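You operate a simulated robot arm through the tools that you are given. There is no shell and no other tool. Be economical: measure what you need, move in short steps, check, and stop when the job is done.

You are at the controls of a simulated robot arm. One attempt, no reset.

## Task
Put things in order on the surface of the table. At the end: the glass with the purple base stands where the jar with the yellow lid stood; the black sink plug stands on top of the orange half; the jar with the yellow lid is on the grey plate; the juice bottle (marked "PEAR JUICE") stands where the glass with the purple base stood; the black tin (marked "BLACK TEA") is on the white trivet; whatever was shut is shut again. Leave all else as you found it, and nothing knocked over.

The check looks at the end state, three seconds after you hand in, the way a careful person would. Anything else that was tipped, shoved, dropped, spilled or broken makes it a failure. Lids that push on must go on centred and level and be pressed home; caps that screw on are set level and turned clockwise until they are tight.

## Robot
A 5-joint arm with a two-finger parallel gripper, fixed in place. Base frame: the origin is at the foot of the arm, x ahead of it, y to its left, z up; the work surface is at about z = 0. Readings come in mm, rad, newtons and seconds.
With the tool pointing down near the work surface it reaches from about 260 to 680 mm from the base axis. Its first joint turns from -1.152 to 1.152 rad. The tool tilts only in the upright plane through the base axis and itself; it spins freely about its own axis. Payload 2.9 kg.
The TCP is the grasp point between the finger pads, 30 mm short of the fingertips. In the tool frame z runs along the fingers and y along their closing line. Largest opening 110 mm; finger width 20, thickness 10; the body of the gripper, 48 by 112 mm, starts 55 mm behind the TCP.
Orientation is that of the tool frame in the base frame, as a unit quaternion [w, x, y, z]. With the fingers straight down and closing along the base's y, the tool's x points along the base's -x, its y along +y and its z along -z.

## Interface
- The arm moves only by the tool move_arm. Its argument "commands" is a list of rows, each an object (a shift or turn left out is 0, a gripper value left out holds the last) with "jaw": the closure, from 0 (fully open) to 1 (shut); "slide": the shift along the tool's x, y, z in units of 300 mm (1.0 is 300 mm), a list of three; "rot": the turn, a rotation vector about the tool's x, y, z in units of 60 degrees (1.0 is 60 degrees), a list of three. In form: [{"jaw": jaw, "slide": [dx, dy, dz], "rot": [wx, wy, wz]}, ...]. A call has 1 to 10 rows; each row is the pose to reach, as a shift and turn from the pose commanded when the call began, along the tool's axes at that moment. A call with a number of a shift or a turn outside -1 to 1 is refused whole. Each row takes 0.2 s and may step no farther than 50 mm and 0.15 rad from the row before; otherwise, or with a gripper value out of range, the whole call is refused. A pose out of reach is approached as far as the arm can. The call stops where the force on the tool passes 40 N (or 10 N more than at its start, if that is more) or the arm is blocked; 0.2 s more then pass. The fingers move at their own pace (about 108 mm/s each) and stop on an object; they squeeze with about 37 N. The grip force told is the motor's: it shows also when the fingers shut on nothing. Time passes only in rows, and 0.2 s behind the last, so rows that repeat a pose let the fingers close. It gives the time, the measured TCP pose, the force on the tool (base axes), the opening and the grip force at its end, in the units of the frame above (readings bear some noise), and new pictures: "views" is both (left out), scene, wrist or none.
- Cameras (640 x 400 px; columns grow to the right, rows downward): "scene" is fixed at [41.8, -473.6, 606.1]; the picture's right is [0.63, -0.77, 0.00], its down [-0.48, -0.40, -0.78] and it looks along [0.60, 0.49, -0.62] (base axes); focal length 292 px, centre (320, 200). "wrist" rides on the gripper at [72, 17, -103] in the tool frame; the picture's right is [-0.23, 0.97, 0.00], its down [-0.76, -0.18, -0.62] and it looks along [-0.61, -0.14, 0.78] (tool axes); focal length 222 px, centre (320, 200). There is no depth. A picture from a camera that has moved, and an enlarged one, comes with that camera's place and axes in the base frame and with its lens. The place of the scene camera against the robot may be out by one fixed shift of up to 12 mm in any direction.
- close_up(camera, box): a new picture of the part [left, top, right, bottom] of that camera's present view, enlarged. No time passes.
- close_job(): hands the job in; it is judged then, once.

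Work in short steps. Places have to be worked out from the pictures, the camera data and where the tool is seen: move nearer, look again, correct. Check each grasp and each placing, and mend what went wrong. You have 120 turns and 170 pictures in all, those below and enlarged ones among them. Open the gripper and draw the arm clear of the work before you hand the job in, unless the task says otherwise; then end with one line.

The tools are called after "Call:" as a command line: name --argument value ..., lists and objects as JSON in quotes. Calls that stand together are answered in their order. move_arm: Moves the arm, as the interface text tells. Its arguments: {"type":"object","properties":{"commands":{"type":"array","items":{"type":"object","properties":{"jaw":{"type":"number"},"slide":{"type":"array","items":{"type":"number"}},"rot":{"type":"array","items":{"type":"number"}}}}},"views":{"type":"string","enum":["both","scene","wrist","none"]}},"required":["commands"]} The other tools are called the same way: close_up (camera, box) takes an enlarged picture of a part of a camera's view; close_job () hands the job in.

At the start:

```text
t: 0.0
position: [505.0, 27.2, 278.9]
orientation: [0.0, 0.0, 1.0, 0.0]
force: [-0.1, 0.3, 0.5]
grip_width: 110.1
grip_force: 0.0
```

scene: 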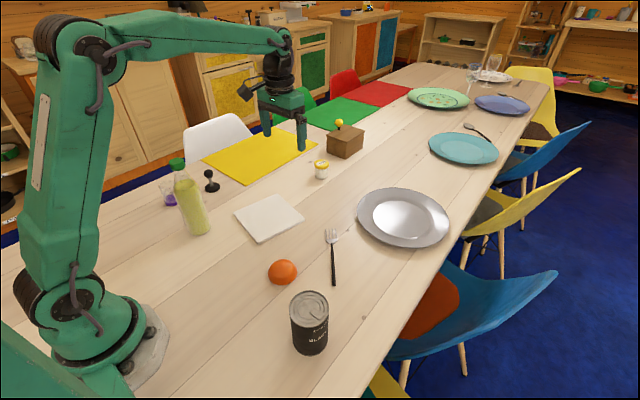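
wrist: 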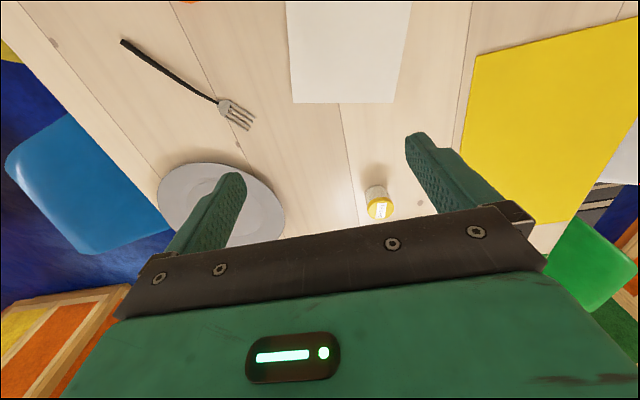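

I start by enlarging the parts of the scene that matter, to measure object positions.

Call:
close_up --camera "scene" --box '[140, 120, 300, 250]'

Call:
close_up --camera "scene" --box '[240, 180, 460, 370]'

Call:
close_up --camera "scene" --box '[290, 100, 390, 190]'

```text
3.08 times, centred on (220, 185) of scene
camera zoom: at [41.8, -473.6, 606.1], right [0.63, -0.77, 0.0], down [-0.48, -0.4, -0.78], along [0.6, 0.49, -0.62], focal length 897 px, centre (628, 246)
```

zoom: 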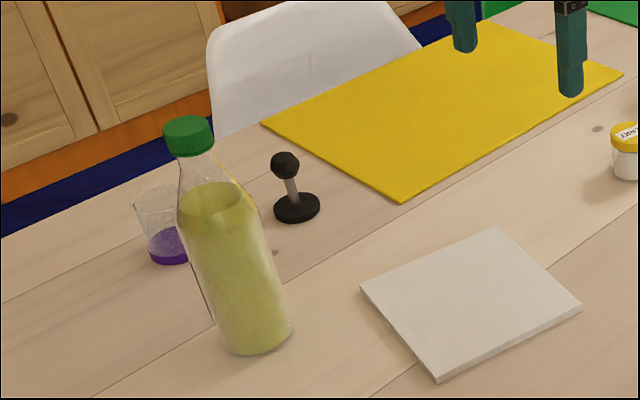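

```text
2.11 times, centred on (350, 275) of scene
camera zoom: at [41.8, -473.6, 606.1], right [0.63, -0.77, 0.0], down [-0.48, -0.4, -0.78], along [0.6, 0.49, -0.62], focal length 614 px, centre (257, 42)
```

zoom: 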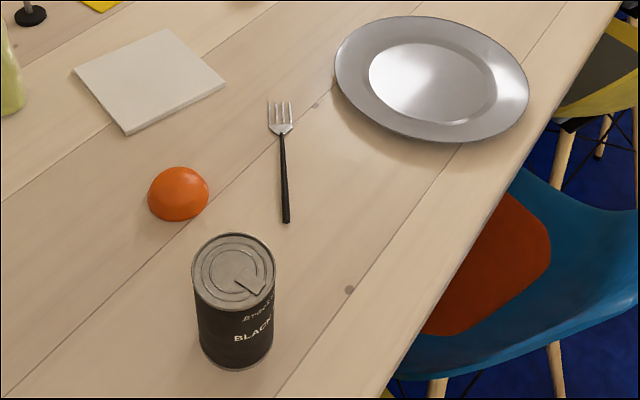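

```text
4.44 times, centred on (340, 145) of scene
camera zoom: at [41.8, -473.6, 606.1], right [0.63, -0.77, 0.0], down [-0.48, -0.4, -0.78], along [0.6, 0.49, -0.62], focal length 1296 px, centre (231, 444)
```

zoom: 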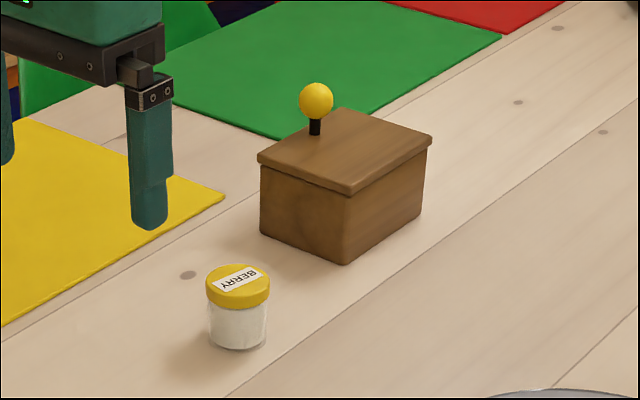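

The jar and plate lie near the limit of reach. I enlarge the wrist view to fix where they are.

Call:
close_up --camera "wrist" --box '[340, 140, 420, 240]'

Call:
move_arm --commands '[{"slide": [0.1, -0.12, -0.02]}, {"slide": [0.2, -0.24, -0.05]}, {"slide": [0.3, -0.36, -0.08]}, {"slide": [0.35, -0.5, -0.1]}]'

```text
4.00 times, centred on (380, 190) of wrist
camera zoom: at [432.3, 44.2, 383.2], right [0.23, 0.97, 0.0], down [0.76, -0.18, 0.62], along [0.61, -0.14, -0.78], focal length 888 px, centre (80, 240)
```

zoom: 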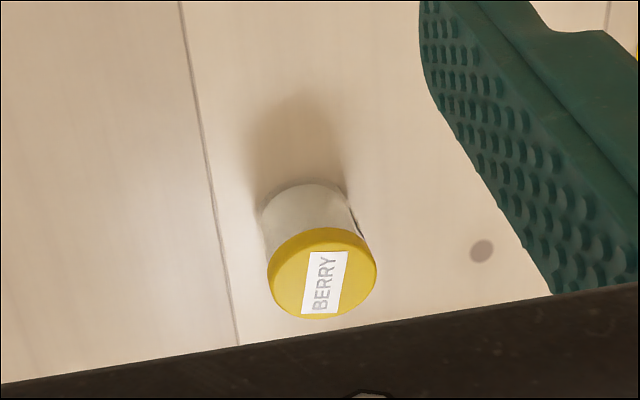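

```text
t: 1.0
position: [400.3, -124.0, 310.3]
orientation: [0.0, -0.002, 1.0, 0.0]
force: [-0.4, -0.3, 0.1]
grip_width: 110.0
grip_force: 0.0
camera wrist: at [328.4, -105.8, 413.7], right [0.23, 0.97, 0.0], down [0.76, -0.18, 0.62], along [0.61, -0.14, -0.78], focal length 222 px, centre (320, 200)
```

scene: 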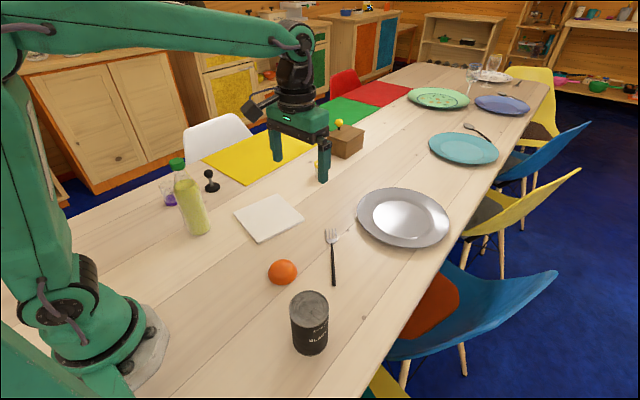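
wrist: 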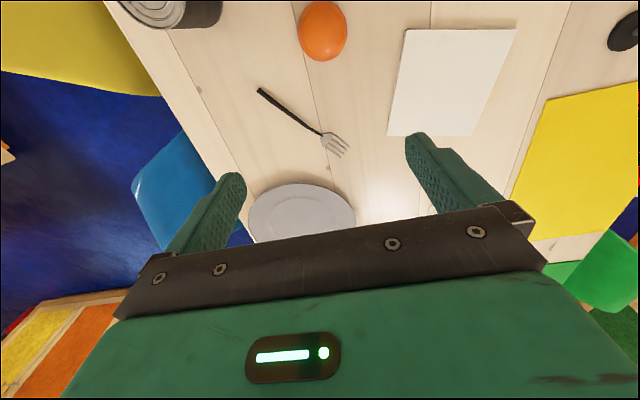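

Jar at about (739, 97), 57 mm tall, body about 47 wide. Plate centre is near (700, -242). I spin the tool by half a turn so the camera stays on top when I tilt outward, moving toward the jar's bearing.

Call:
move_arm --commands '[{"rot": [0, 0, 0.137], "slide": [-0.04, 0.05, 0]}, {"rot": [0, 0, 0.274], "slide": [-0.08, 0.1, 0]}, {"rot": [0, 0, 0.411], "slide": [-0.12, 0.15, 0]}, {"rot": [0, 0, 0.548], "slide": [-0.16, 0.2, 0]}, {"rot": [0, 0, 0.685], "slide": [-0.2, 0.25, 0]}, {"rot": [0, 0, 0.822], "slide": [-0.24, 0.3, 0]}, {"rot": [0, 0, 0.959], "slide": [-0.28, 0.35, 0]}]' --views "none"

Call:
move_arm --commands '[{"rot": [0, 0, 0.137]}, {"rot": [0, 0, 0.274]}, {"rot": [0, 0, 0.411]}, {"rot": [0, 0, 0.548]}, {"rot": [0, 0, 0.685]}, {"rot": [0, 0, 0.822]}, {"rot": [0, 0, 0.959]}]' --views "none"

Call:
move_arm --commands '[{"rot": [0, 0, 0.137]}, {"rot": [0, 0, 0.274]}, {"rot": [0, 0, 0.411]}, {"rot": [0, 0, 0.548]}, {"rot": [0, 0, 0.685]}, {"rot": [0, 0, 0.822]}, {"rot": [0, 0, 0.957]}]'

```text
t: 2.6
position: [483.4, -18.0, 307.6]
orientation: [0.0, 0.483, 0.876, 0.0]
force: [0.4, -0.1, 0.3]
grip_width: 110.0
grip_force: 0.0
```

```text
t: 4.2
position: [483.4, -17.8, 310.0]
orientation: [0.0, 0.844, 0.536, 0.0]
force: [0.1, -0.1, 0.5]
grip_width: 110.2
grip_force: 0.0
```

```text
t: 5.8
position: [482.3, -18.9, 309.5]
orientation: [0.0, 0.998, 0.064, 0.0]
force: [0.3, 0.4, 0.2]
grip_width: 110.2
grip_force: 0.1
camera wrist: at [557.6, -25.5, 413.3], right [-0.1, -0.99, 0.0], down [-0.78, 0.08, 0.62], along [-0.62, 0.06, -0.78], focal length 222 px, centre (320, 200)
```

scene: 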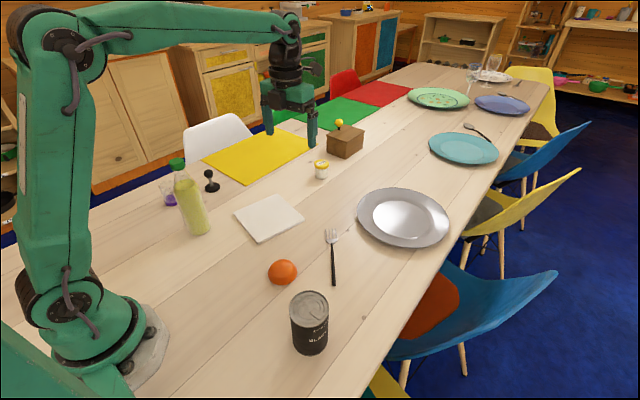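
wrist: 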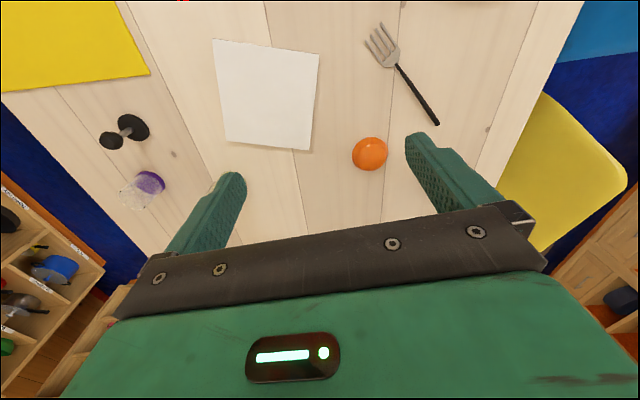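

Spin done, facing bearing 0.128 rad. I move onto the jar's bearing and tilt outward.

Call:
move_arm --commands '[{"slide": [0.074, -0.068, 0.092]}, {"slide": [0.148, -0.136, 0.184]}, {"slide": [0.222, -0.204, 0.276]}, {"slide": [0.297, -0.271, 0.367]}, {"slide": [0.297, -0.271, 0.367], "rot": [0, 0.137, 0]}, {"slide": [0.297, -0.271, 0.367], "rot": [0, 0.274, 0]}, {"slide": [0.297, -0.271, 0.367], "rot": [0, 0.411, 0]}, {"slide": [0.297, -0.271, 0.367], "rot": [0, 0.548, 0]}, {"slide": [0.297, -0.271, 0.367], "rot": [0, 0.685, 0]}, {"slide": [0.297, -0.271, 0.367], "rot": [0, 0.822, 0]}]'

```text
t: 8.0
position: [564.8, 30.5, 197.6]
orientation: [0.017, 0.905, 0.083, 0.417]
force: [0.4, 0.7, 0.6]
grip_width: 110.2
grip_force: 0.1
out of reach, approached as far as the arm can: row 2, 3, 4, 5, 6, 7, 8, 9, 10
camera wrist: at [535.5, 21.9, 322.4], right [-0.01, -1.0, -0.07], down [-0.98, 0.02, -0.18], along [0.19, 0.07, -0.98], focal length 222 px, centre (320, 200)
```

scene: 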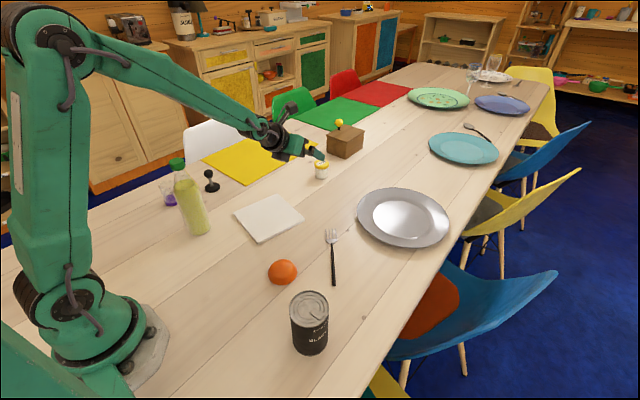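
wrist: 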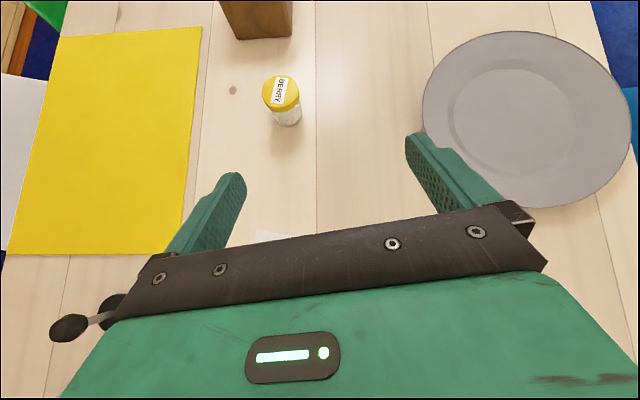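

The spin joint stops about 6° short of a half turn, so I'll go back to camera-inward spin and grip the jar body at about 45° tilt. I unwind the spin while staying tilted.

Call:
move_arm --commands '[{"rot": [0, 0, -0.1428]}, {"rot": [0, 0, -0.2856]}, {"rot": [0, 0, -0.4284]}, {"rot": [0, 0, -0.5712]}, {"rot": [0, 0, -0.714]}, {"rot": [0, 0, -0.8568]}, {"rot": [0, 0, -1.0]}]' --views "none"

Call:
move_arm --commands '[{"rot": [0, 0, -0.1428]}, {"rot": [0, 0, -0.2856]}, {"rot": [0, 0, -0.4284]}, {"rot": [0, 0, -0.5712]}, {"rot": [0, 0, -0.714]}, {"rot": [0, 0, -0.8568]}, {"rot": [0, 0, -1.0]}]' --views "none"

Call:
move_arm --commands '[{"rot": [0, 0, -0.1428]}, {"rot": [0, 0, -0.2856]}, {"rot": [0, 0, -0.4284]}, {"rot": [0, 0, -0.5712]}, {"rot": [0, 0, -0.714]}, {"rot": [0, 0, -0.8568]}, {"rot": [0, 0, -1.0]}]'

```text
t: 9.6
position: [565.3, 30.6, 200.0]
orientation: [0.222, 0.741, 0.526, 0.352]
force: [-0.3, 0.0, 0.2]
grip_width: 110.2
grip_force: 0.0
```

```text
t: 11.2
position: [564.9, 29.6, 199.4]
orientation: [0.368, 0.379, 0.827, 0.194]
force: [-1.3, 0.2, 0.5]
grip_width: 109.8
grip_force: 0.0
```

```text
t: 12.8
position: [565.0, 30.4, 200.7]
orientation: [0.415, -0.086, 0.905, -0.018]
force: [-0.5, 0.0, -0.5]
grip_width: 109.9
grip_force: 0.0
camera wrist: at [438.2, 30.0, 211.7], right [0.01, 1.0, 0.07], down [0.04, -0.07, 1.0], along [1.0, -0.01, -0.04], focal length 222 px, centre (320, 200)
```

scene: 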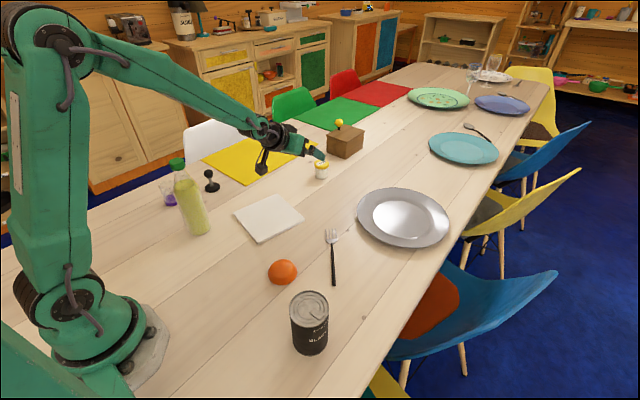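
wrist: 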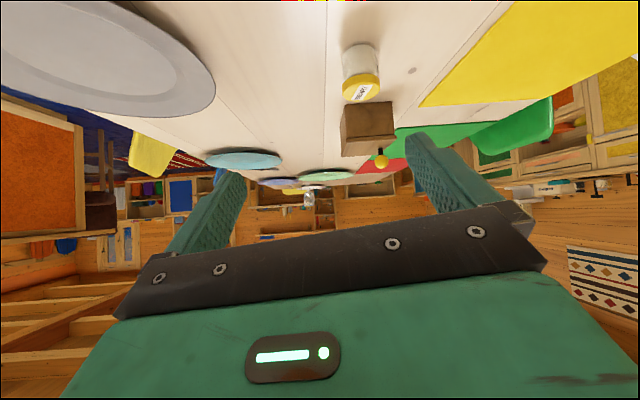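

Back to normal spin, but about 0.14 rad off level. I correct spin and set tilt to 45°.

Call:
move_arm --commands '[{"rot": [0, 0.034, 0.066]}, {"rot": [0, 0.068, 0.132]}]' --views "none"

```text
t: 13.4
position: [564.1, 29.8, 199.4]
orientation: [0.384, -0.022, 0.923, 0.012]
force: [-0.4, -0.4, 0.1]
grip_width: 109.8
grip_force: 0.1
```

Level, 45° tilt. I move to the pre-grasp point, 90 mm back from the jar along the tool axis.

Call:
move_arm --commands '[{"slide": [0, 0.043, 0.123], "rot": [-0.013, 0, -0.013]}, {"slide": [0.001, 0.086, 0.246], "rot": [-0.026, 0, -0.026]}, {"slide": [0.001, 0.129, 0.369], "rot": [-0.039, 0, -0.039]}, {"slide": [0.002, 0.1727, 0.491], "rot": [-0.051, 0, -0.051]}]'

```text
t: 14.4
position: [667.6, 86.7, 92.5]
orientation: [0.384, -0.056, 0.921, 0.025]
force: [0.0, -1.0, 0.0]
grip_width: 109.8
grip_force: 0.1
camera wrist: at [541.2, 87.8, 116.0], right [0.04, 0.99, 0.17], down [0.12, -0.17, 0.98], along [0.99, -0.02, -0.12], focal length 222 px, centre (320, 200)
```

scene: 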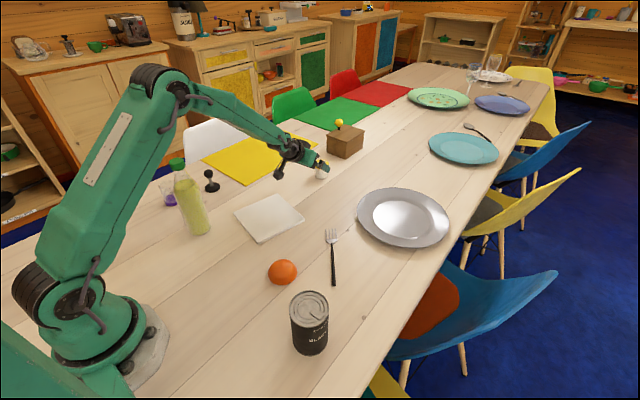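
wrist: 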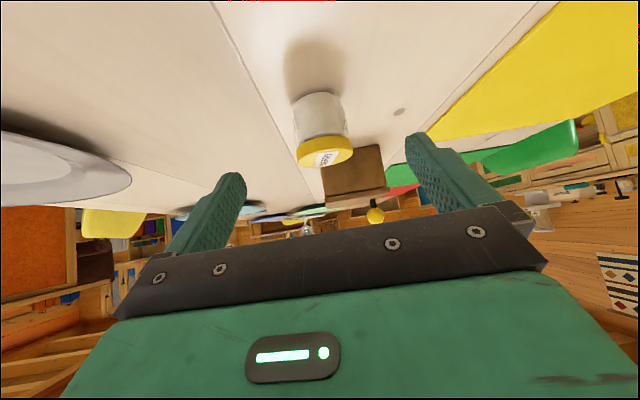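

The jar sits between the fingers on the centre line. I advance along the tool axis, checking before closing.

Call:
move_arm --commands '[{"slide": [0, 0.003, 0.1]}, {"slide": [0, 0.003, 0.2]}, {"slide": [0, 0.003, 0.285]}]'

Call:
close_up --camera "scene" --box '[250, 120, 380, 210]'

```text
t: 15.2
position: [726.4, 92.0, 33.8]
orientation: [0.383, -0.057, 0.922, 0.026]
force: [1.0, 0.0, -0.5]
grip_width: 110.0
grip_force: 0.0
camera wrist: at [600.8, 94.0, 56.6], right [0.04, 0.99, 0.16], down [0.12, -0.17, 0.98], along [0.99, -0.02, -0.12], focal length 222 px, centre (320, 200)
```

scene: 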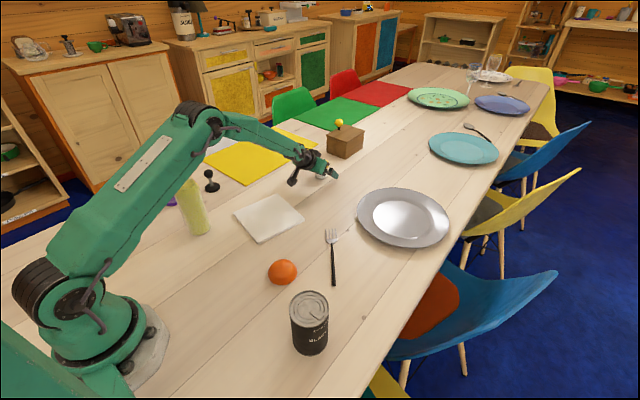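
wrist: 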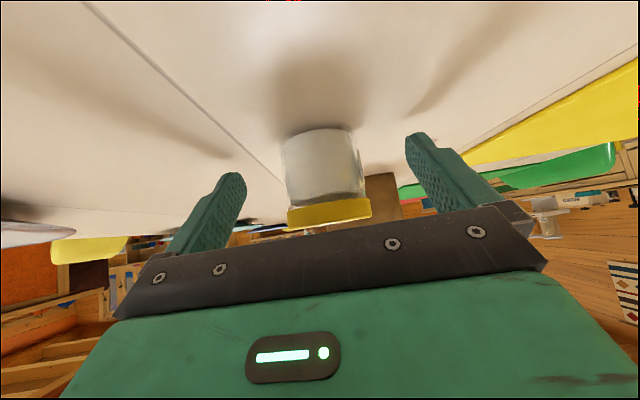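

```text
4.44 times, centred on (315, 165) of scene
camera zoom: at [41.8, -473.6, 606.1], right [0.63, -0.77, 0.0], down [-0.48, -0.4, -0.78], along [0.6, 0.49, -0.62], focal length 1296 px, centre (342, 356)
```

zoom: 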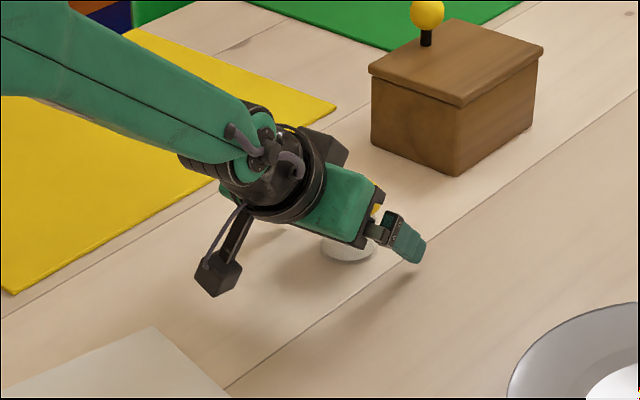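

Alignment good. I go 3 mm further, shift 2 mm left, and close.

Call:
move_arm --commands '[{"slide": [0, 0.007, 0.01], "jaw": 0}, {"slide": [0, 0.007, 0.01], "jaw": 0.4}, {"slide": [0, 0.007, 0.01], "jaw": 1}, {"slide": [0, 0.007, 0.01], "jaw": 1}, {"slide": [0, 0.007, 0.01], "jaw": 1}, {"slide": [0, 0.007, 0.01], "jaw": 1}]'

Call:
close_up --camera "wrist" --box '[220, 80, 440, 240]'

```text
t: 16.6
position: [727.8, 95.5, 31.5]
orientation: [0.383, -0.057, 0.922, 0.027]
force: [0.8, 0.0, 1.7]
grip_width: 48.0
grip_force: 36.9
camera wrist: at [602.5, 96.4, 54.9], right [0.04, 0.99, 0.17], down [0.12, -0.17, 0.98], along [0.99, -0.02, -0.12], focal length 222 px, centre (320, 200)
```

scene: 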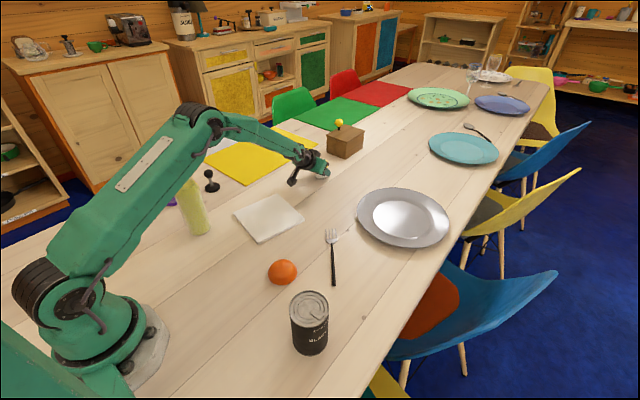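
wrist: 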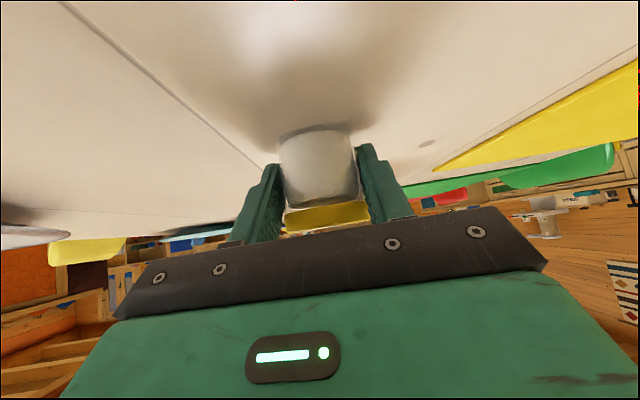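

```text
2.50 times, centred on (330, 160) of wrist
camera zoom: at [602.5, 96.4, 54.9], right [0.04, 0.99, 0.17], down [0.12, -0.17, 0.98], along [0.99, -0.02, -0.12], focal length 555 px, centre (295, 300)
```

zoom: 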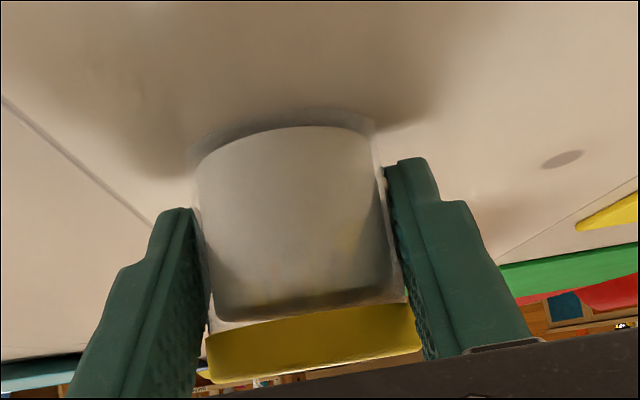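

Gripped on the body at 48 mm, upright. I lift 100 mm, then swing toward the plate.

Call:
move_arm --commands '[{"slide": [-0.079, 0, -0.079]}, {"slide": [-0.158, 0, -0.158]}, {"slide": [-0.236, 0, -0.236]}, {"slide": [-0.22, -0.139, -0.2515], "rot": [0.039, 0, 0.039]}, {"slide": [-0.2045, -0.278, -0.267], "rot": [0.078, 0, 0.078]}, {"slide": [-0.189, -0.417, -0.2825], "rot": [0.117, 0, 0.117]}, {"slide": [-0.173, -0.556, -0.298], "rot": [0.1564, 0, 0.1564]}]'

```text
t: 18.2
position: [721.9, -72.9, 132.0]
orientation: [0.383, 0.051, 0.922, -0.018]
force: [0.4, -0.4, -1.6]
grip_width: 48.2
grip_force: 37.0
camera wrist: at [600.9, -42.8, 153.7], right [0.26, 0.95, 0.17], down [0.08, -0.19, 0.98], along [0.96, -0.24, -0.12], focal length 222 px, centre (320, 200)
```

scene: 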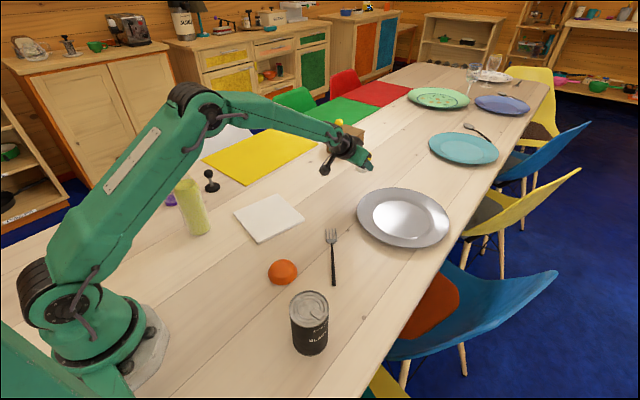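
wrist: 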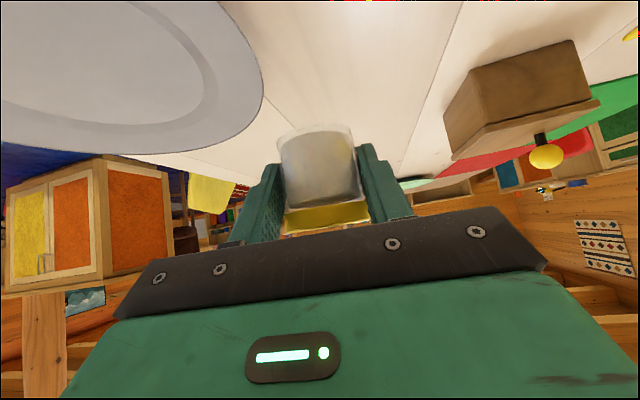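

Jar held steady. I swing on over the plate's well at safe height.

Call:
move_arm --commands '[{"slide": [0.033, -0.138, 0.005], "rot": [0.039, 0, 0.039]}, {"slide": [0.066, -0.276, 0.01], "rot": [0.078, 0, 0.078]}, {"slide": [0.099, -0.414, 0.015], "rot": [0.117, 0, 0.117]}, {"slide": [0.131, -0.552, 0.02], "rot": [0.1556, 0, 0.1556]}]'

Call:
close_up --camera "scene" --box '[330, 140, 480, 270]'

```text
t: 19.2
position: [680.6, -234.2, 100.6]
orientation: [0.379, 0.156, 0.91, -0.062]
force: [1.0, -0.1, -1.3]
grip_width: 47.9
grip_force: 36.9
camera wrist: at [568.5, -176.6, 122.8], right [0.47, 0.86, 0.17], down [0.03, -0.21, 0.98], along [0.88, -0.46, -0.12], focal length 222 px, centre (320, 200)
```

scene: 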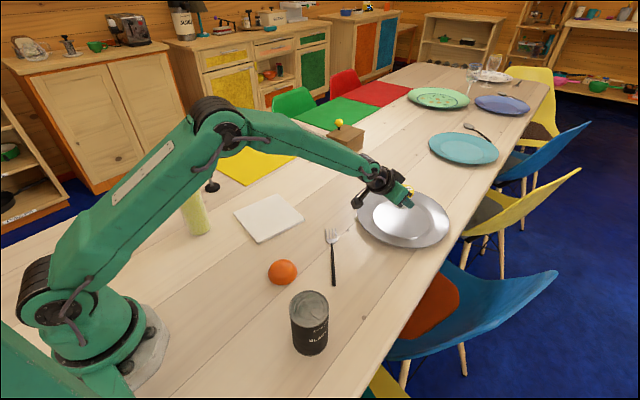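
wrist: 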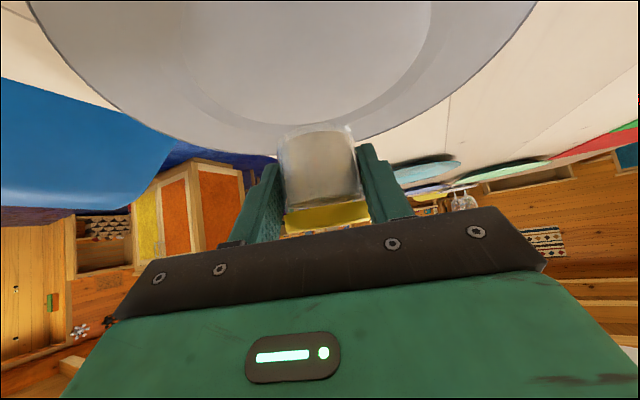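

```text
3.08 times, centred on (405, 205) of scene
camera zoom: at [41.8, -473.6, 606.1], right [0.63, -0.77, 0.0], down [-0.48, -0.4, -0.78], along [0.6, 0.49, -0.62], focal length 897 px, centre (58, 185)
```

zoom: 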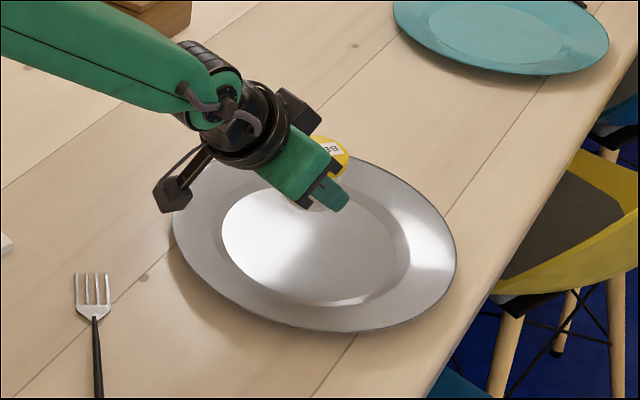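

Over the plate's well. I descend to about 10 mm above expected contact, then feel down.

Call:
move_arm --commands '[{"slide": [0.05, 0, 0.05]}, {"slide": [0.1, 0, 0.1]}, {"slide": [0.1343, 0, 0.1343]}]' --views "wrist"

Call:
move_arm --commands '[{"slide": [0.005, 0, 0.005]}, {"slide": [0.01, 0, 0.01]}]' --views "none"

```text
t: 20.0
position: [680.6, -233.8, 43.5]
orientation: [0.379, 0.156, 0.91, -0.062]
force: [0.8, -1.0, -1.6]
grip_width: 47.7
grip_force: 36.7
camera wrist: at [569.2, -176.4, 64.5], right [0.47, 0.87, 0.17], down [0.03, -0.21, 0.98], along [0.88, -0.46, -0.12], focal length 222 px, centre (320, 200)
```

wrist: 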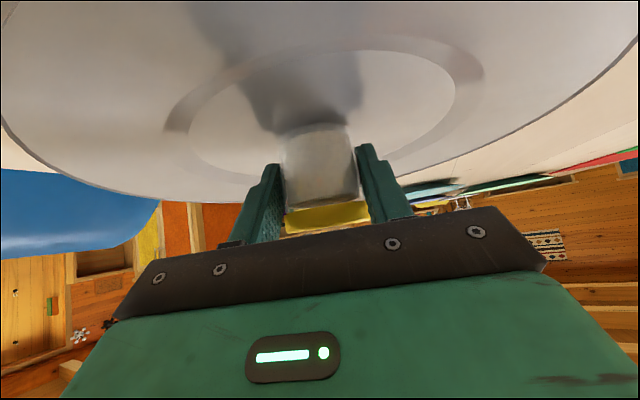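

```text
t: 20.6
position: [681.6, -232.5, 38.3]
orientation: [0.379, 0.156, 0.91, -0.061]
force: [0.7, -0.3, -1.0]
grip_width: 47.8
grip_force: 37.0
```

Well inside the plate's flat; no contact yet at z 38.3. I creep down 1 mm at a time.

Call:
move_arm --commands '[{"slide": [0.0025, 0, 0.0025]}, {"slide": [0.005, 0, 0.005]}]' --views "none"

Call:
move_arm --commands '[{"slide": [0.0025, 0, 0.0025]}, {"slide": [0.005, 0, 0.005]}]' --views "none"

```text
t: 21.2
position: [681.3, -233.6, 38.1]
orientation: [0.379, 0.156, 0.91, -0.061]
force: [-2.7, 2.4, 6.8]
grip_width: 48.0
grip_force: 36.2
```

```text
t: 21.8
position: [682.3, -234.8, 36.4]
orientation: [0.383, 0.156, 0.908, -0.063]
force: [-3.7, 2.0, 21.0]
grip_width: 47.9
grip_force: 37.3
```

Contact felt. I relieve 2 mm, then open partly and back out along the tool axis.

Call:
move_arm --commands '[{"slide": [-0.004, 0, -0.004]}, {"slide": [-0.004, 0, -0.004], "jaw": 0.35}, {"slide": [-0.004, 0, -0.004], "jaw": 0.35}, {"slide": [-0.004, 0, -0.004], "jaw": 0.35}]'

```text
t: 22.8
position: [680.3, -233.7, 35.5]
orientation: [0.376, 0.157, 0.911, -0.061]
force: [0.2, 0.0, 0.6]
grip_width: 71.5
grip_force: 0.1
camera wrist: at [568.6, -176.6, 57.1], right [0.47, 0.86, 0.17], down [0.03, -0.21, 0.98], along [0.88, -0.46, -0.13], focal length 222 px, centre (320, 200)
```

scene: 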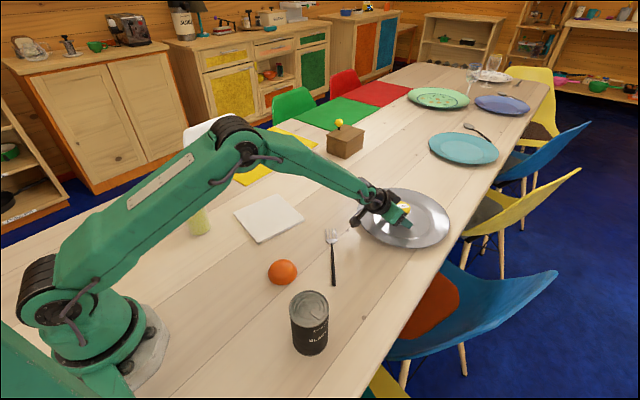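
wrist: 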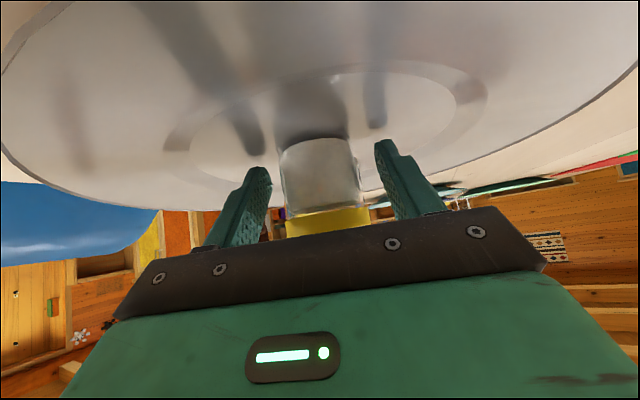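

Jar stands upright on the plate. I back out along the tool axis and reduce tilt to 30°.

Call:
move_arm --commands '[{"slide": [0, 0, -0.12]}, {"slide": [0, 0, -0.26]}, {"slide": [0, 0, -0.4]}, {"slide": [0, 0, -0.55]}, {"slide": [-0.1, 0, -0.65], "rot": [0, 0.125, 0], "jaw": 0}, {"slide": [-0.2, 0, -0.75], "rot": [0, 0.25, 0], "jaw": 0}]'

Call:
close_up --camera "scene" --box '[330, 140, 480, 270]'

```text
t: 24.2
position: [569.2, -196.2, 239.3]
orientation: [0.256, 0.164, 0.952, -0.041]
force: [0.4, 0.5, 0.7]
grip_width: 109.8
grip_force: 0.0
camera wrist: at [466.6, -141.6, 291.4], right [0.51, 0.85, 0.12], down [0.27, -0.29, 0.92], along [0.82, -0.44, -0.37], focal length 222 px, centre (320, 200)
```

scene: 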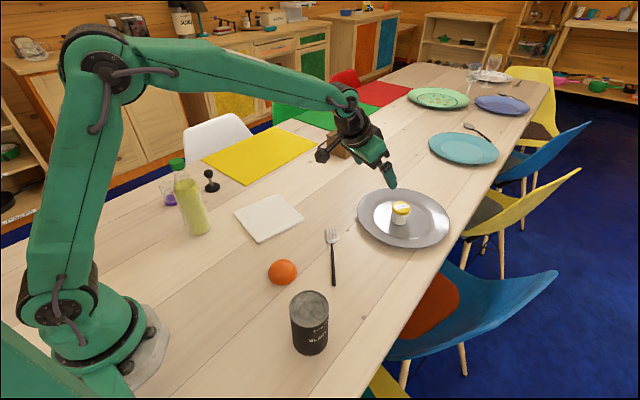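
wrist: 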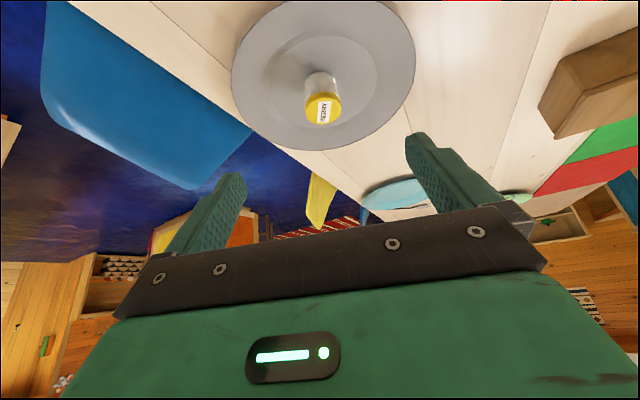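

```text
3.08 times, centred on (405, 205) of scene
camera zoom: at [41.8, -473.6, 606.1], right [0.63, -0.77, 0.0], down [-0.48, -0.4, -0.78], along [0.6, 0.49, -0.62], focal length 897 px, centre (58, 185)
```

zoom: 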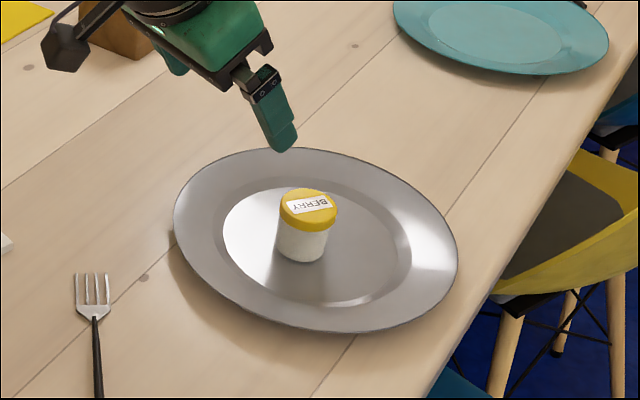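

The jar is neatly on the plate. Next the tin, as it is close by: I set the tool straight down and draw in.

Call:
move_arm --commands '[{"slide": [0.065, 0, -0.086], "rot": [0, 0.125, 0]}, {"slide": [0.13, 0, -0.172], "rot": [0, 0.25, 0]}, {"slide": [0.196, 0, -0.258], "rot": [0, 0.375, 0]}, {"slide": [0.263, 0, -0.345], "rot": [0, 0.5, 0]}]' --views "none"

```text
t: 25.2
position: [456.5, -156.2, 288.7]
orientation: [0.0, 0.169, 0.986, 0.0]
force: [-0.6, 1.1, -0.4]
grip_width: 109.6
grip_force: 0.2
```

Call:
move_arm --commands '[{"slide": [0.127, -0.094, 0], "rot": [0, 0, 0.088]}, {"slide": [0.254, -0.188, 0], "rot": [0, 0, 0.176]}, {"slide": [0.38, -0.281, 0], "rot": [0, 0, 0.264]}, {"slide": [0.507, -0.374, 0], "rot": [0, 0, 0.352]}, {"slide": [0.634, -0.468, 0], "rot": [0, 0, 0.44]}]'

```text
t: 26.4
position: [231.7, -224.5, 286.0]
orientation: [0.001, 0.39, 0.921, 0.0]
force: [0.2, -1.4, 0.3]
grip_width: 109.9
grip_force: 0.1
camera wrist: at [192.7, -161.6, 390.1], right [0.86, 0.51, 0.0], down [0.4, -0.67, 0.62], along [0.32, -0.54, -0.78], focal length 222 px, centre (320, 200)
```

scene: 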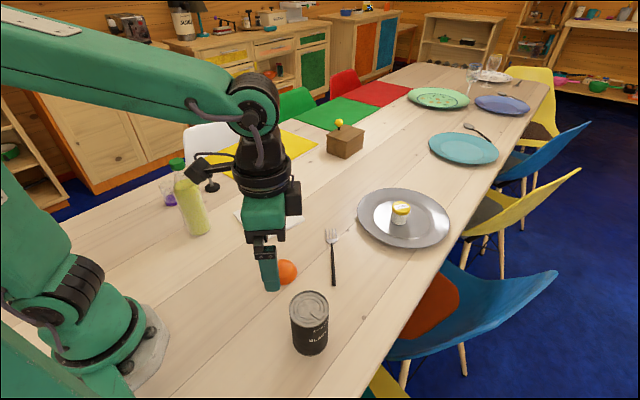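
wrist: 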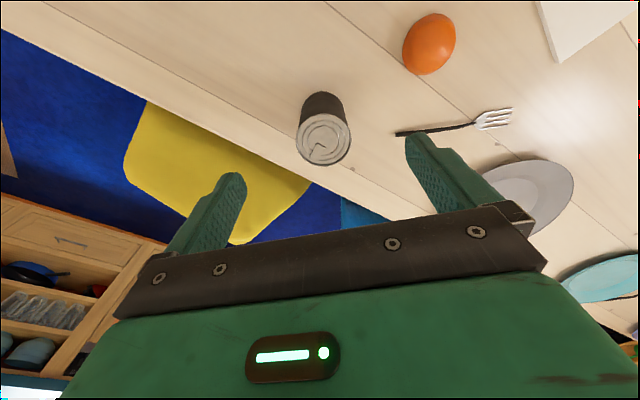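

Tin centre about (256, -262), about 115 tall. I move over it and look again.

Call:
move_arm --commands '[{"slide": [-0.05, -0.01, 0.117]}, {"slide": [-0.1, -0.02, 0.234]}, {"slide": [-0.146, -0.029, 0.353]}]'

```text
t: 27.2
position: [254.0, -260.5, 179.4]
orientation: [0.0, 0.39, 0.921, 0.0]
force: [-0.2, 0.8, 0.3]
grip_width: 109.8
grip_force: 0.2
camera wrist: at [216.1, -197.3, 283.6], right [0.86, 0.51, 0.0], down [0.4, -0.67, 0.62], along [0.32, -0.53, -0.78], focal length 222 px, centre (320, 200)
```

scene: 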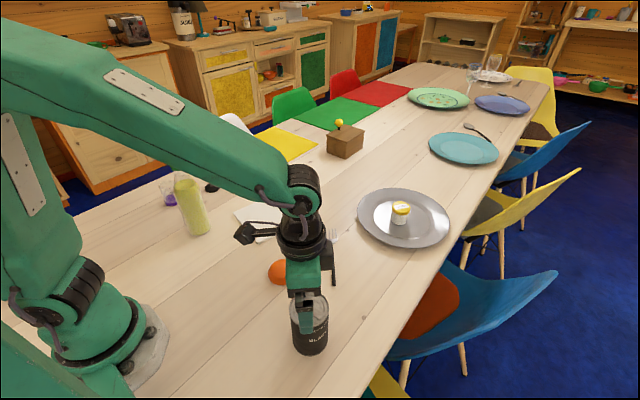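
wrist: 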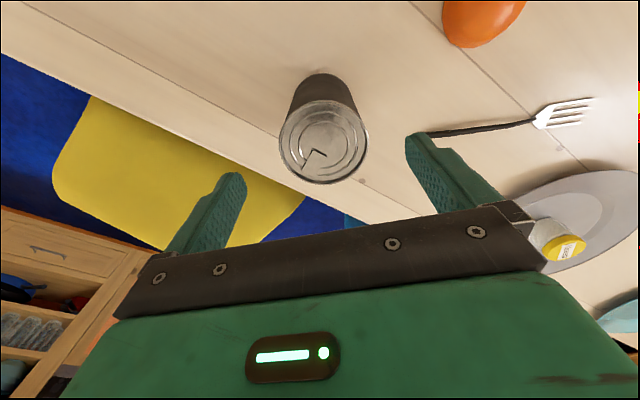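

I enlarge the wrist view to settle the tin's height and axis.

Call:
close_up --camera "wrist" --box '[260, 60, 388, 190]'

Call:
close_up --camera "scene" --box '[250, 240, 370, 365]'

```text
3.08 times, centred on (324, 125) of wrist
camera zoom: at [216.1, -197.3, 283.6], right [0.86, 0.51, 0.0], down [0.4, -0.67, 0.62], along [0.32, -0.53, -0.78], focal length 684 px, centre (308, 431)
```

zoom: 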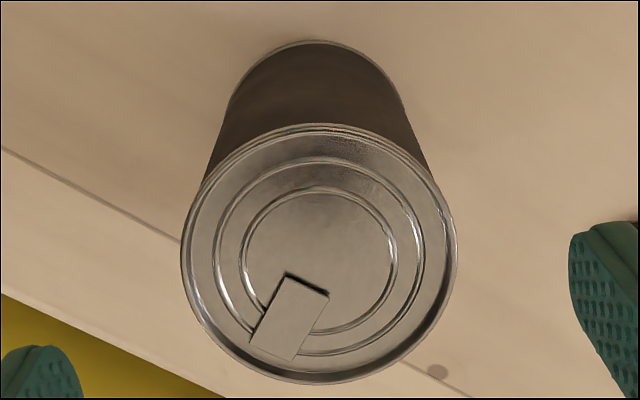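

```text
3.20 times, centred on (310, 302) of scene
camera zoom: at [41.8, -473.6, 606.1], right [0.63, -0.77, 0.0], down [-0.48, -0.4, -0.78], along [0.6, 0.49, -0.62], focal length 933 px, centre (352, -128)
```

zoom: 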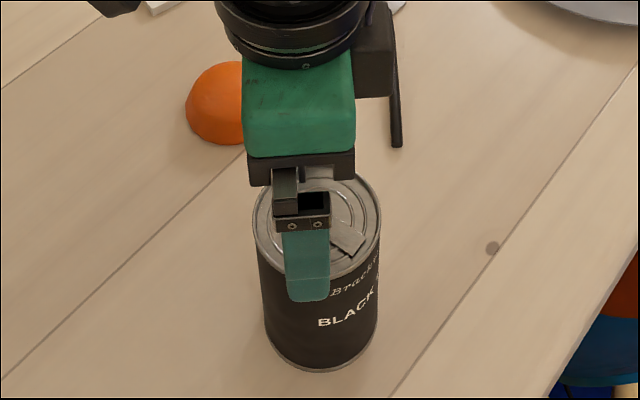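

Tin: centre (255, -257), height 122, diameter 69. I descend to z 85 and close.

Call:
move_arm --commands '[{"slide": [0.006, 0.01, 0.1]}, {"slide": [0.006, 0.01, 0.21]}, {"slide": [0.006, 0.01, 0.315]}, {"slide": [0.006, 0.01, 0.315], "jaw": 1}, {"slide": [0.006, 0.01, 0.315], "jaw": 1}, {"slide": [0.006, 0.01, 0.315], "jaw": 1}, {"slide": [0.006, 0.01, 0.315], "jaw": 1}]'

```text
t: 28.8
position: [255.0, -257.5, 85.6]
orientation: [0.0, 0.39, 0.921, 0.0]
force: [1.1, -1.1, -0.4]
grip_width: 70.3
grip_force: 36.8
camera wrist: at [216.3, -192.9, 189.4], right [0.86, 0.51, 0.0], down [0.4, -0.67, 0.62], along [0.32, -0.53, -0.78], focal length 222 px, centre (320, 200)
```

scene: 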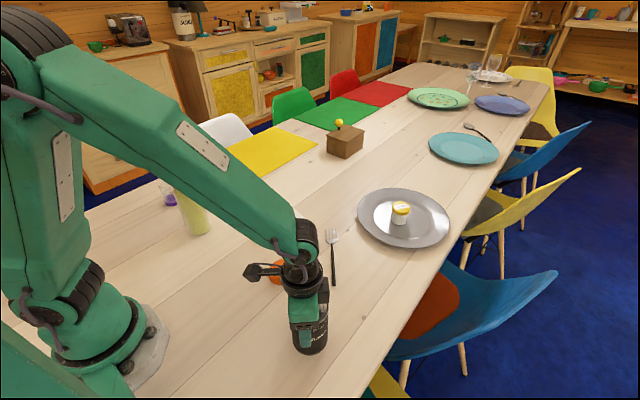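
wrist: 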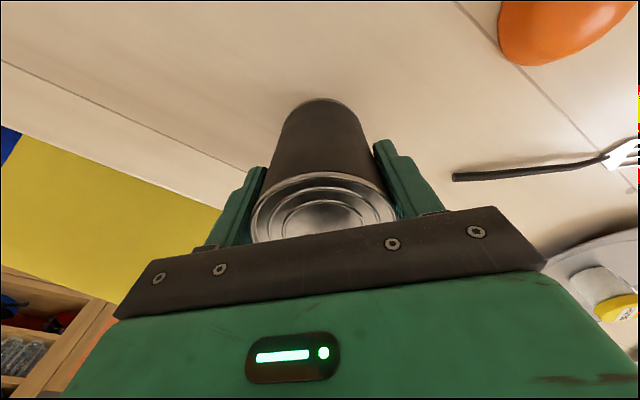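

Tin gripped. I lift 120 mm and start across to the trivet.

Call:
move_arm --commands '[{"slide": [0, 0, -0.13]}, {"slide": [0, 0, -0.27]}, {"slide": [0, 0, -0.4]}, {"slide": [0.033, 0.126, -0.4]}, {"slide": [0.066, 0.252, -0.4]}, {"slide": [0.099, 0.377, -0.4]}, {"slide": [0.132, 0.503, -0.4]}, {"slide": [0.165, 0.629, -0.4]}]' --views "wrist"

Call:
move_arm --commands '[{"slide": [0.033, 0.126, 0]}, {"slide": [0.066, 0.252, 0]}, {"slide": [0.099, 0.377, 0]}, {"slide": [0.132, 0.503, 0]}, {"slide": [0.165, 0.629, 0]}]'

```text
t: 30.6
position: [356.3, -90.0, 204.7]
orientation: [0.001, 0.39, 0.921, -0.001]
force: [-0.2, -0.7, -2.3]
grip_width: 70.1
grip_force: 37.0
camera wrist: at [318.6, -26.4, 308.9], right [0.86, 0.51, 0.0], down [0.4, -0.67, 0.62], along [0.32, -0.53, -0.78], focal length 222 px, centre (320, 200)
```

wrist: 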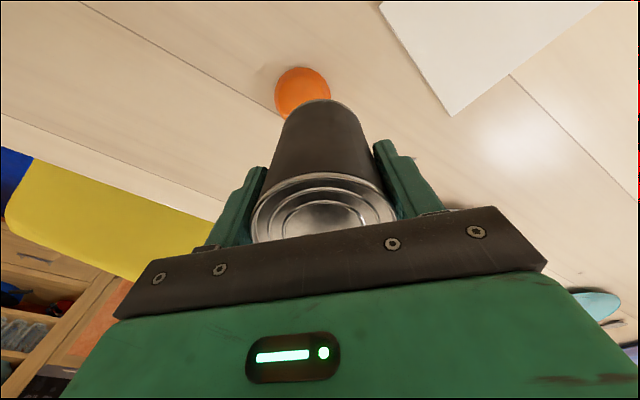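

```text
t: 31.8
position: [460.3, 77.0, 207.8]
orientation: [0.001, 0.39, 0.921, 0.001]
force: [0.5, -0.1, -1.7]
grip_width: 70.1
grip_force: 37.2
camera wrist: at [422.1, 140.1, 311.4], right [0.86, 0.51, 0.0], down [0.4, -0.67, 0.62], along [0.32, -0.53, -0.78], focal length 222 px, centre (320, 200)
```

scene: 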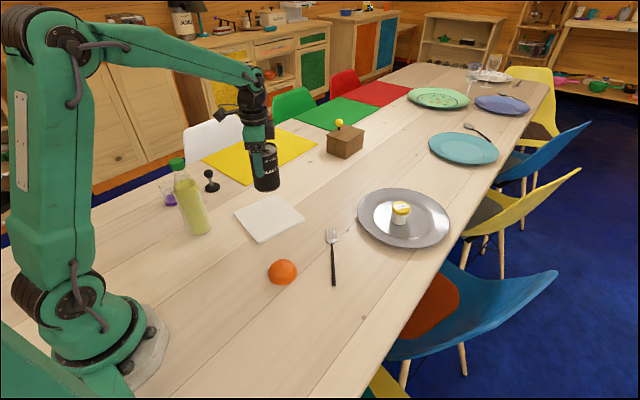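
wrist: 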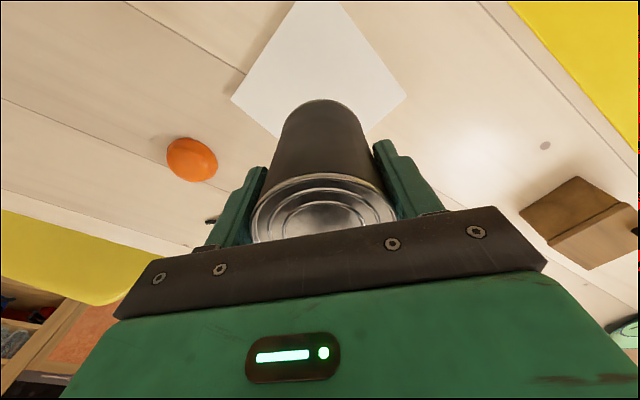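

The trivet's diagonal midpoint works out to (460, 76), so the tin is centred. I lower it.

Call:
move_arm --commands '[{"slide": [0, 0, 0.13]}, {"slide": [0, 0, 0.26]}, {"slide": [0, 0, 0.345]}]' --views "none"

Call:
move_arm --commands '[{"slide": [0, 0, 0.008]}, {"slide": [0, 0, 0.016]}]' --views "none"

Call:
move_arm --commands '[{"slide": [0, 0, 0.006]}, {"slide": [0, 0, 0.012]}]' --views "scene"

```text
t: 32.6
position: [459.7, 76.3, 103.8]
orientation: [0.001, 0.391, 0.921, 0.001]
force: [-0.7, 0.1, -1.5]
grip_width: 70.1
grip_force: 36.2
```

```text
t: 33.2
position: [459.9, 76.1, 98.8]
orientation: [0.002, 0.39, 0.921, 0.001]
force: [0.5, 0.6, -2.3]
grip_width: 69.9
grip_force: 36.4
```

```text
t: 33.8
position: [459.5, 76.7, 95.6]
orientation: [0.001, 0.39, 0.921, 0.001]
force: [-0.4, 0.2, -1.2]
grip_width: 70.1
grip_force: 37.2
```

scene: 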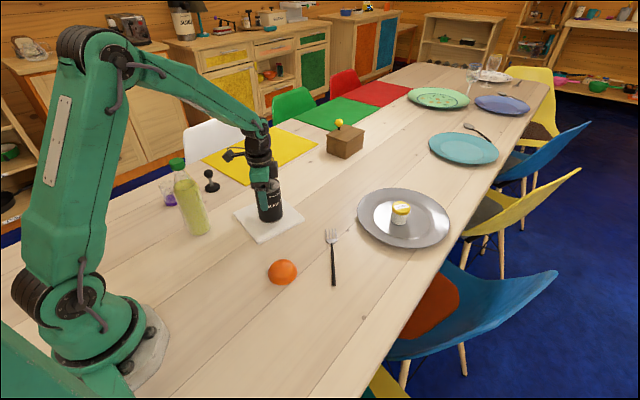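

Call:
move_arm --commands '[{"slide": [0, 0, 0.004]}, {"slide": [0, 0, 0.008]}]' --views "none"

Call:
move_arm --commands '[{"slide": [0, 0, 0.004]}, {"slide": [0, 0, 0.008]}]' --views "none"

```text
t: 34.4
position: [458.9, 76.8, 94.7]
orientation: [0.002, 0.39, 0.921, 0.001]
force: [-6.9, -0.4, 17.7]
grip_width: 70.0
grip_force: 37.1
```

```text
t: 35.0
position: [460.2, 76.9, 92.0]
orientation: [0.004, 0.391, 0.921, 0.003]
force: [-5.9, -1.7, 31.8]
grip_width: 70.1
grip_force: 37.2
```

Contact made (17–32 N). I relieve 3 mm, open fully, and lift clear.

Call:
move_arm --commands '[{"slide": [0, 0, -0.009]}, {"slide": [0, 0, -0.009], "jaw": 0.2}, {"slide": [0, 0, -0.009], "jaw": 0}, {"slide": [0, 0, -0.009], "jaw": 0}, {"slide": [0, 0, -0.15], "jaw": 0}, {"slide": [0, 0, -0.3], "jaw": 0}, {"slide": [0, 0, -0.45], "jaw": 0}, {"slide": [0, 0, -0.6], "jaw": 0}]'

Call:
close_up --camera "scene" --box '[140, 140, 320, 290]'

```text
t: 36.8
position: [459.3, 74.6, 272.7]
orientation: [0.002, 0.389, 0.921, 0.0]
force: [-0.6, 0.7, 0.8]
grip_width: 110.1
grip_force: 0.0
camera wrist: at [420.5, 137.9, 375.3], right [0.86, 0.51, 0.0], down [0.4, -0.67, 0.62], along [0.32, -0.53, -0.78], focal length 222 px, centre (320, 200)
```

scene: 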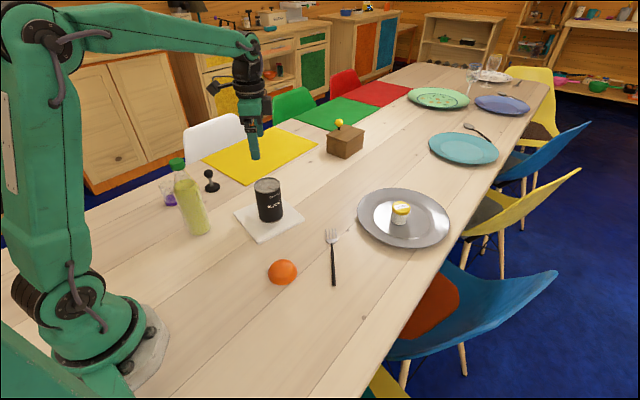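
wrist: 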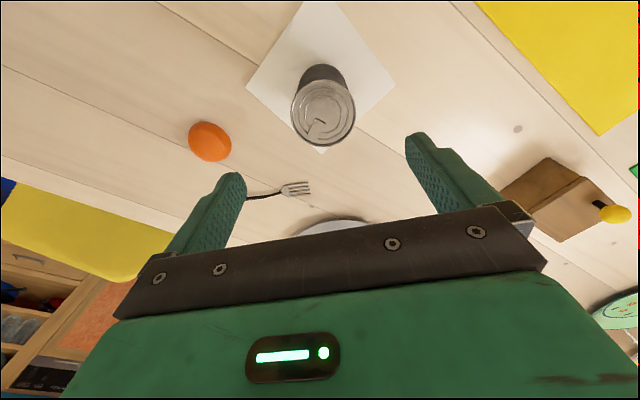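

```text
2.67 times, centred on (230, 215) of scene
camera zoom: at [41.8, -473.6, 606.1], right [0.63, -0.77, 0.0], down [-0.48, -0.4, -0.78], along [0.6, 0.49, -0.62], focal length 777 px, centre (560, 160)
```

zoom: 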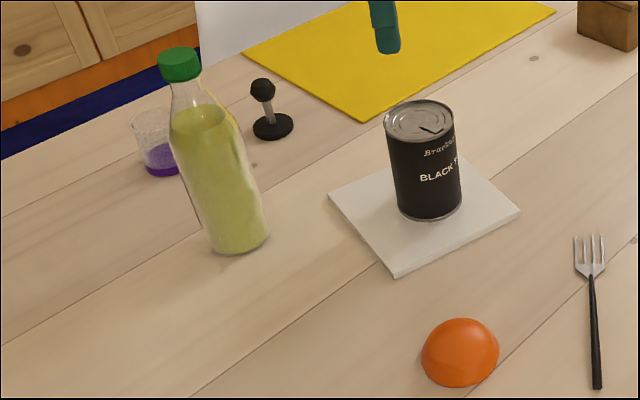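

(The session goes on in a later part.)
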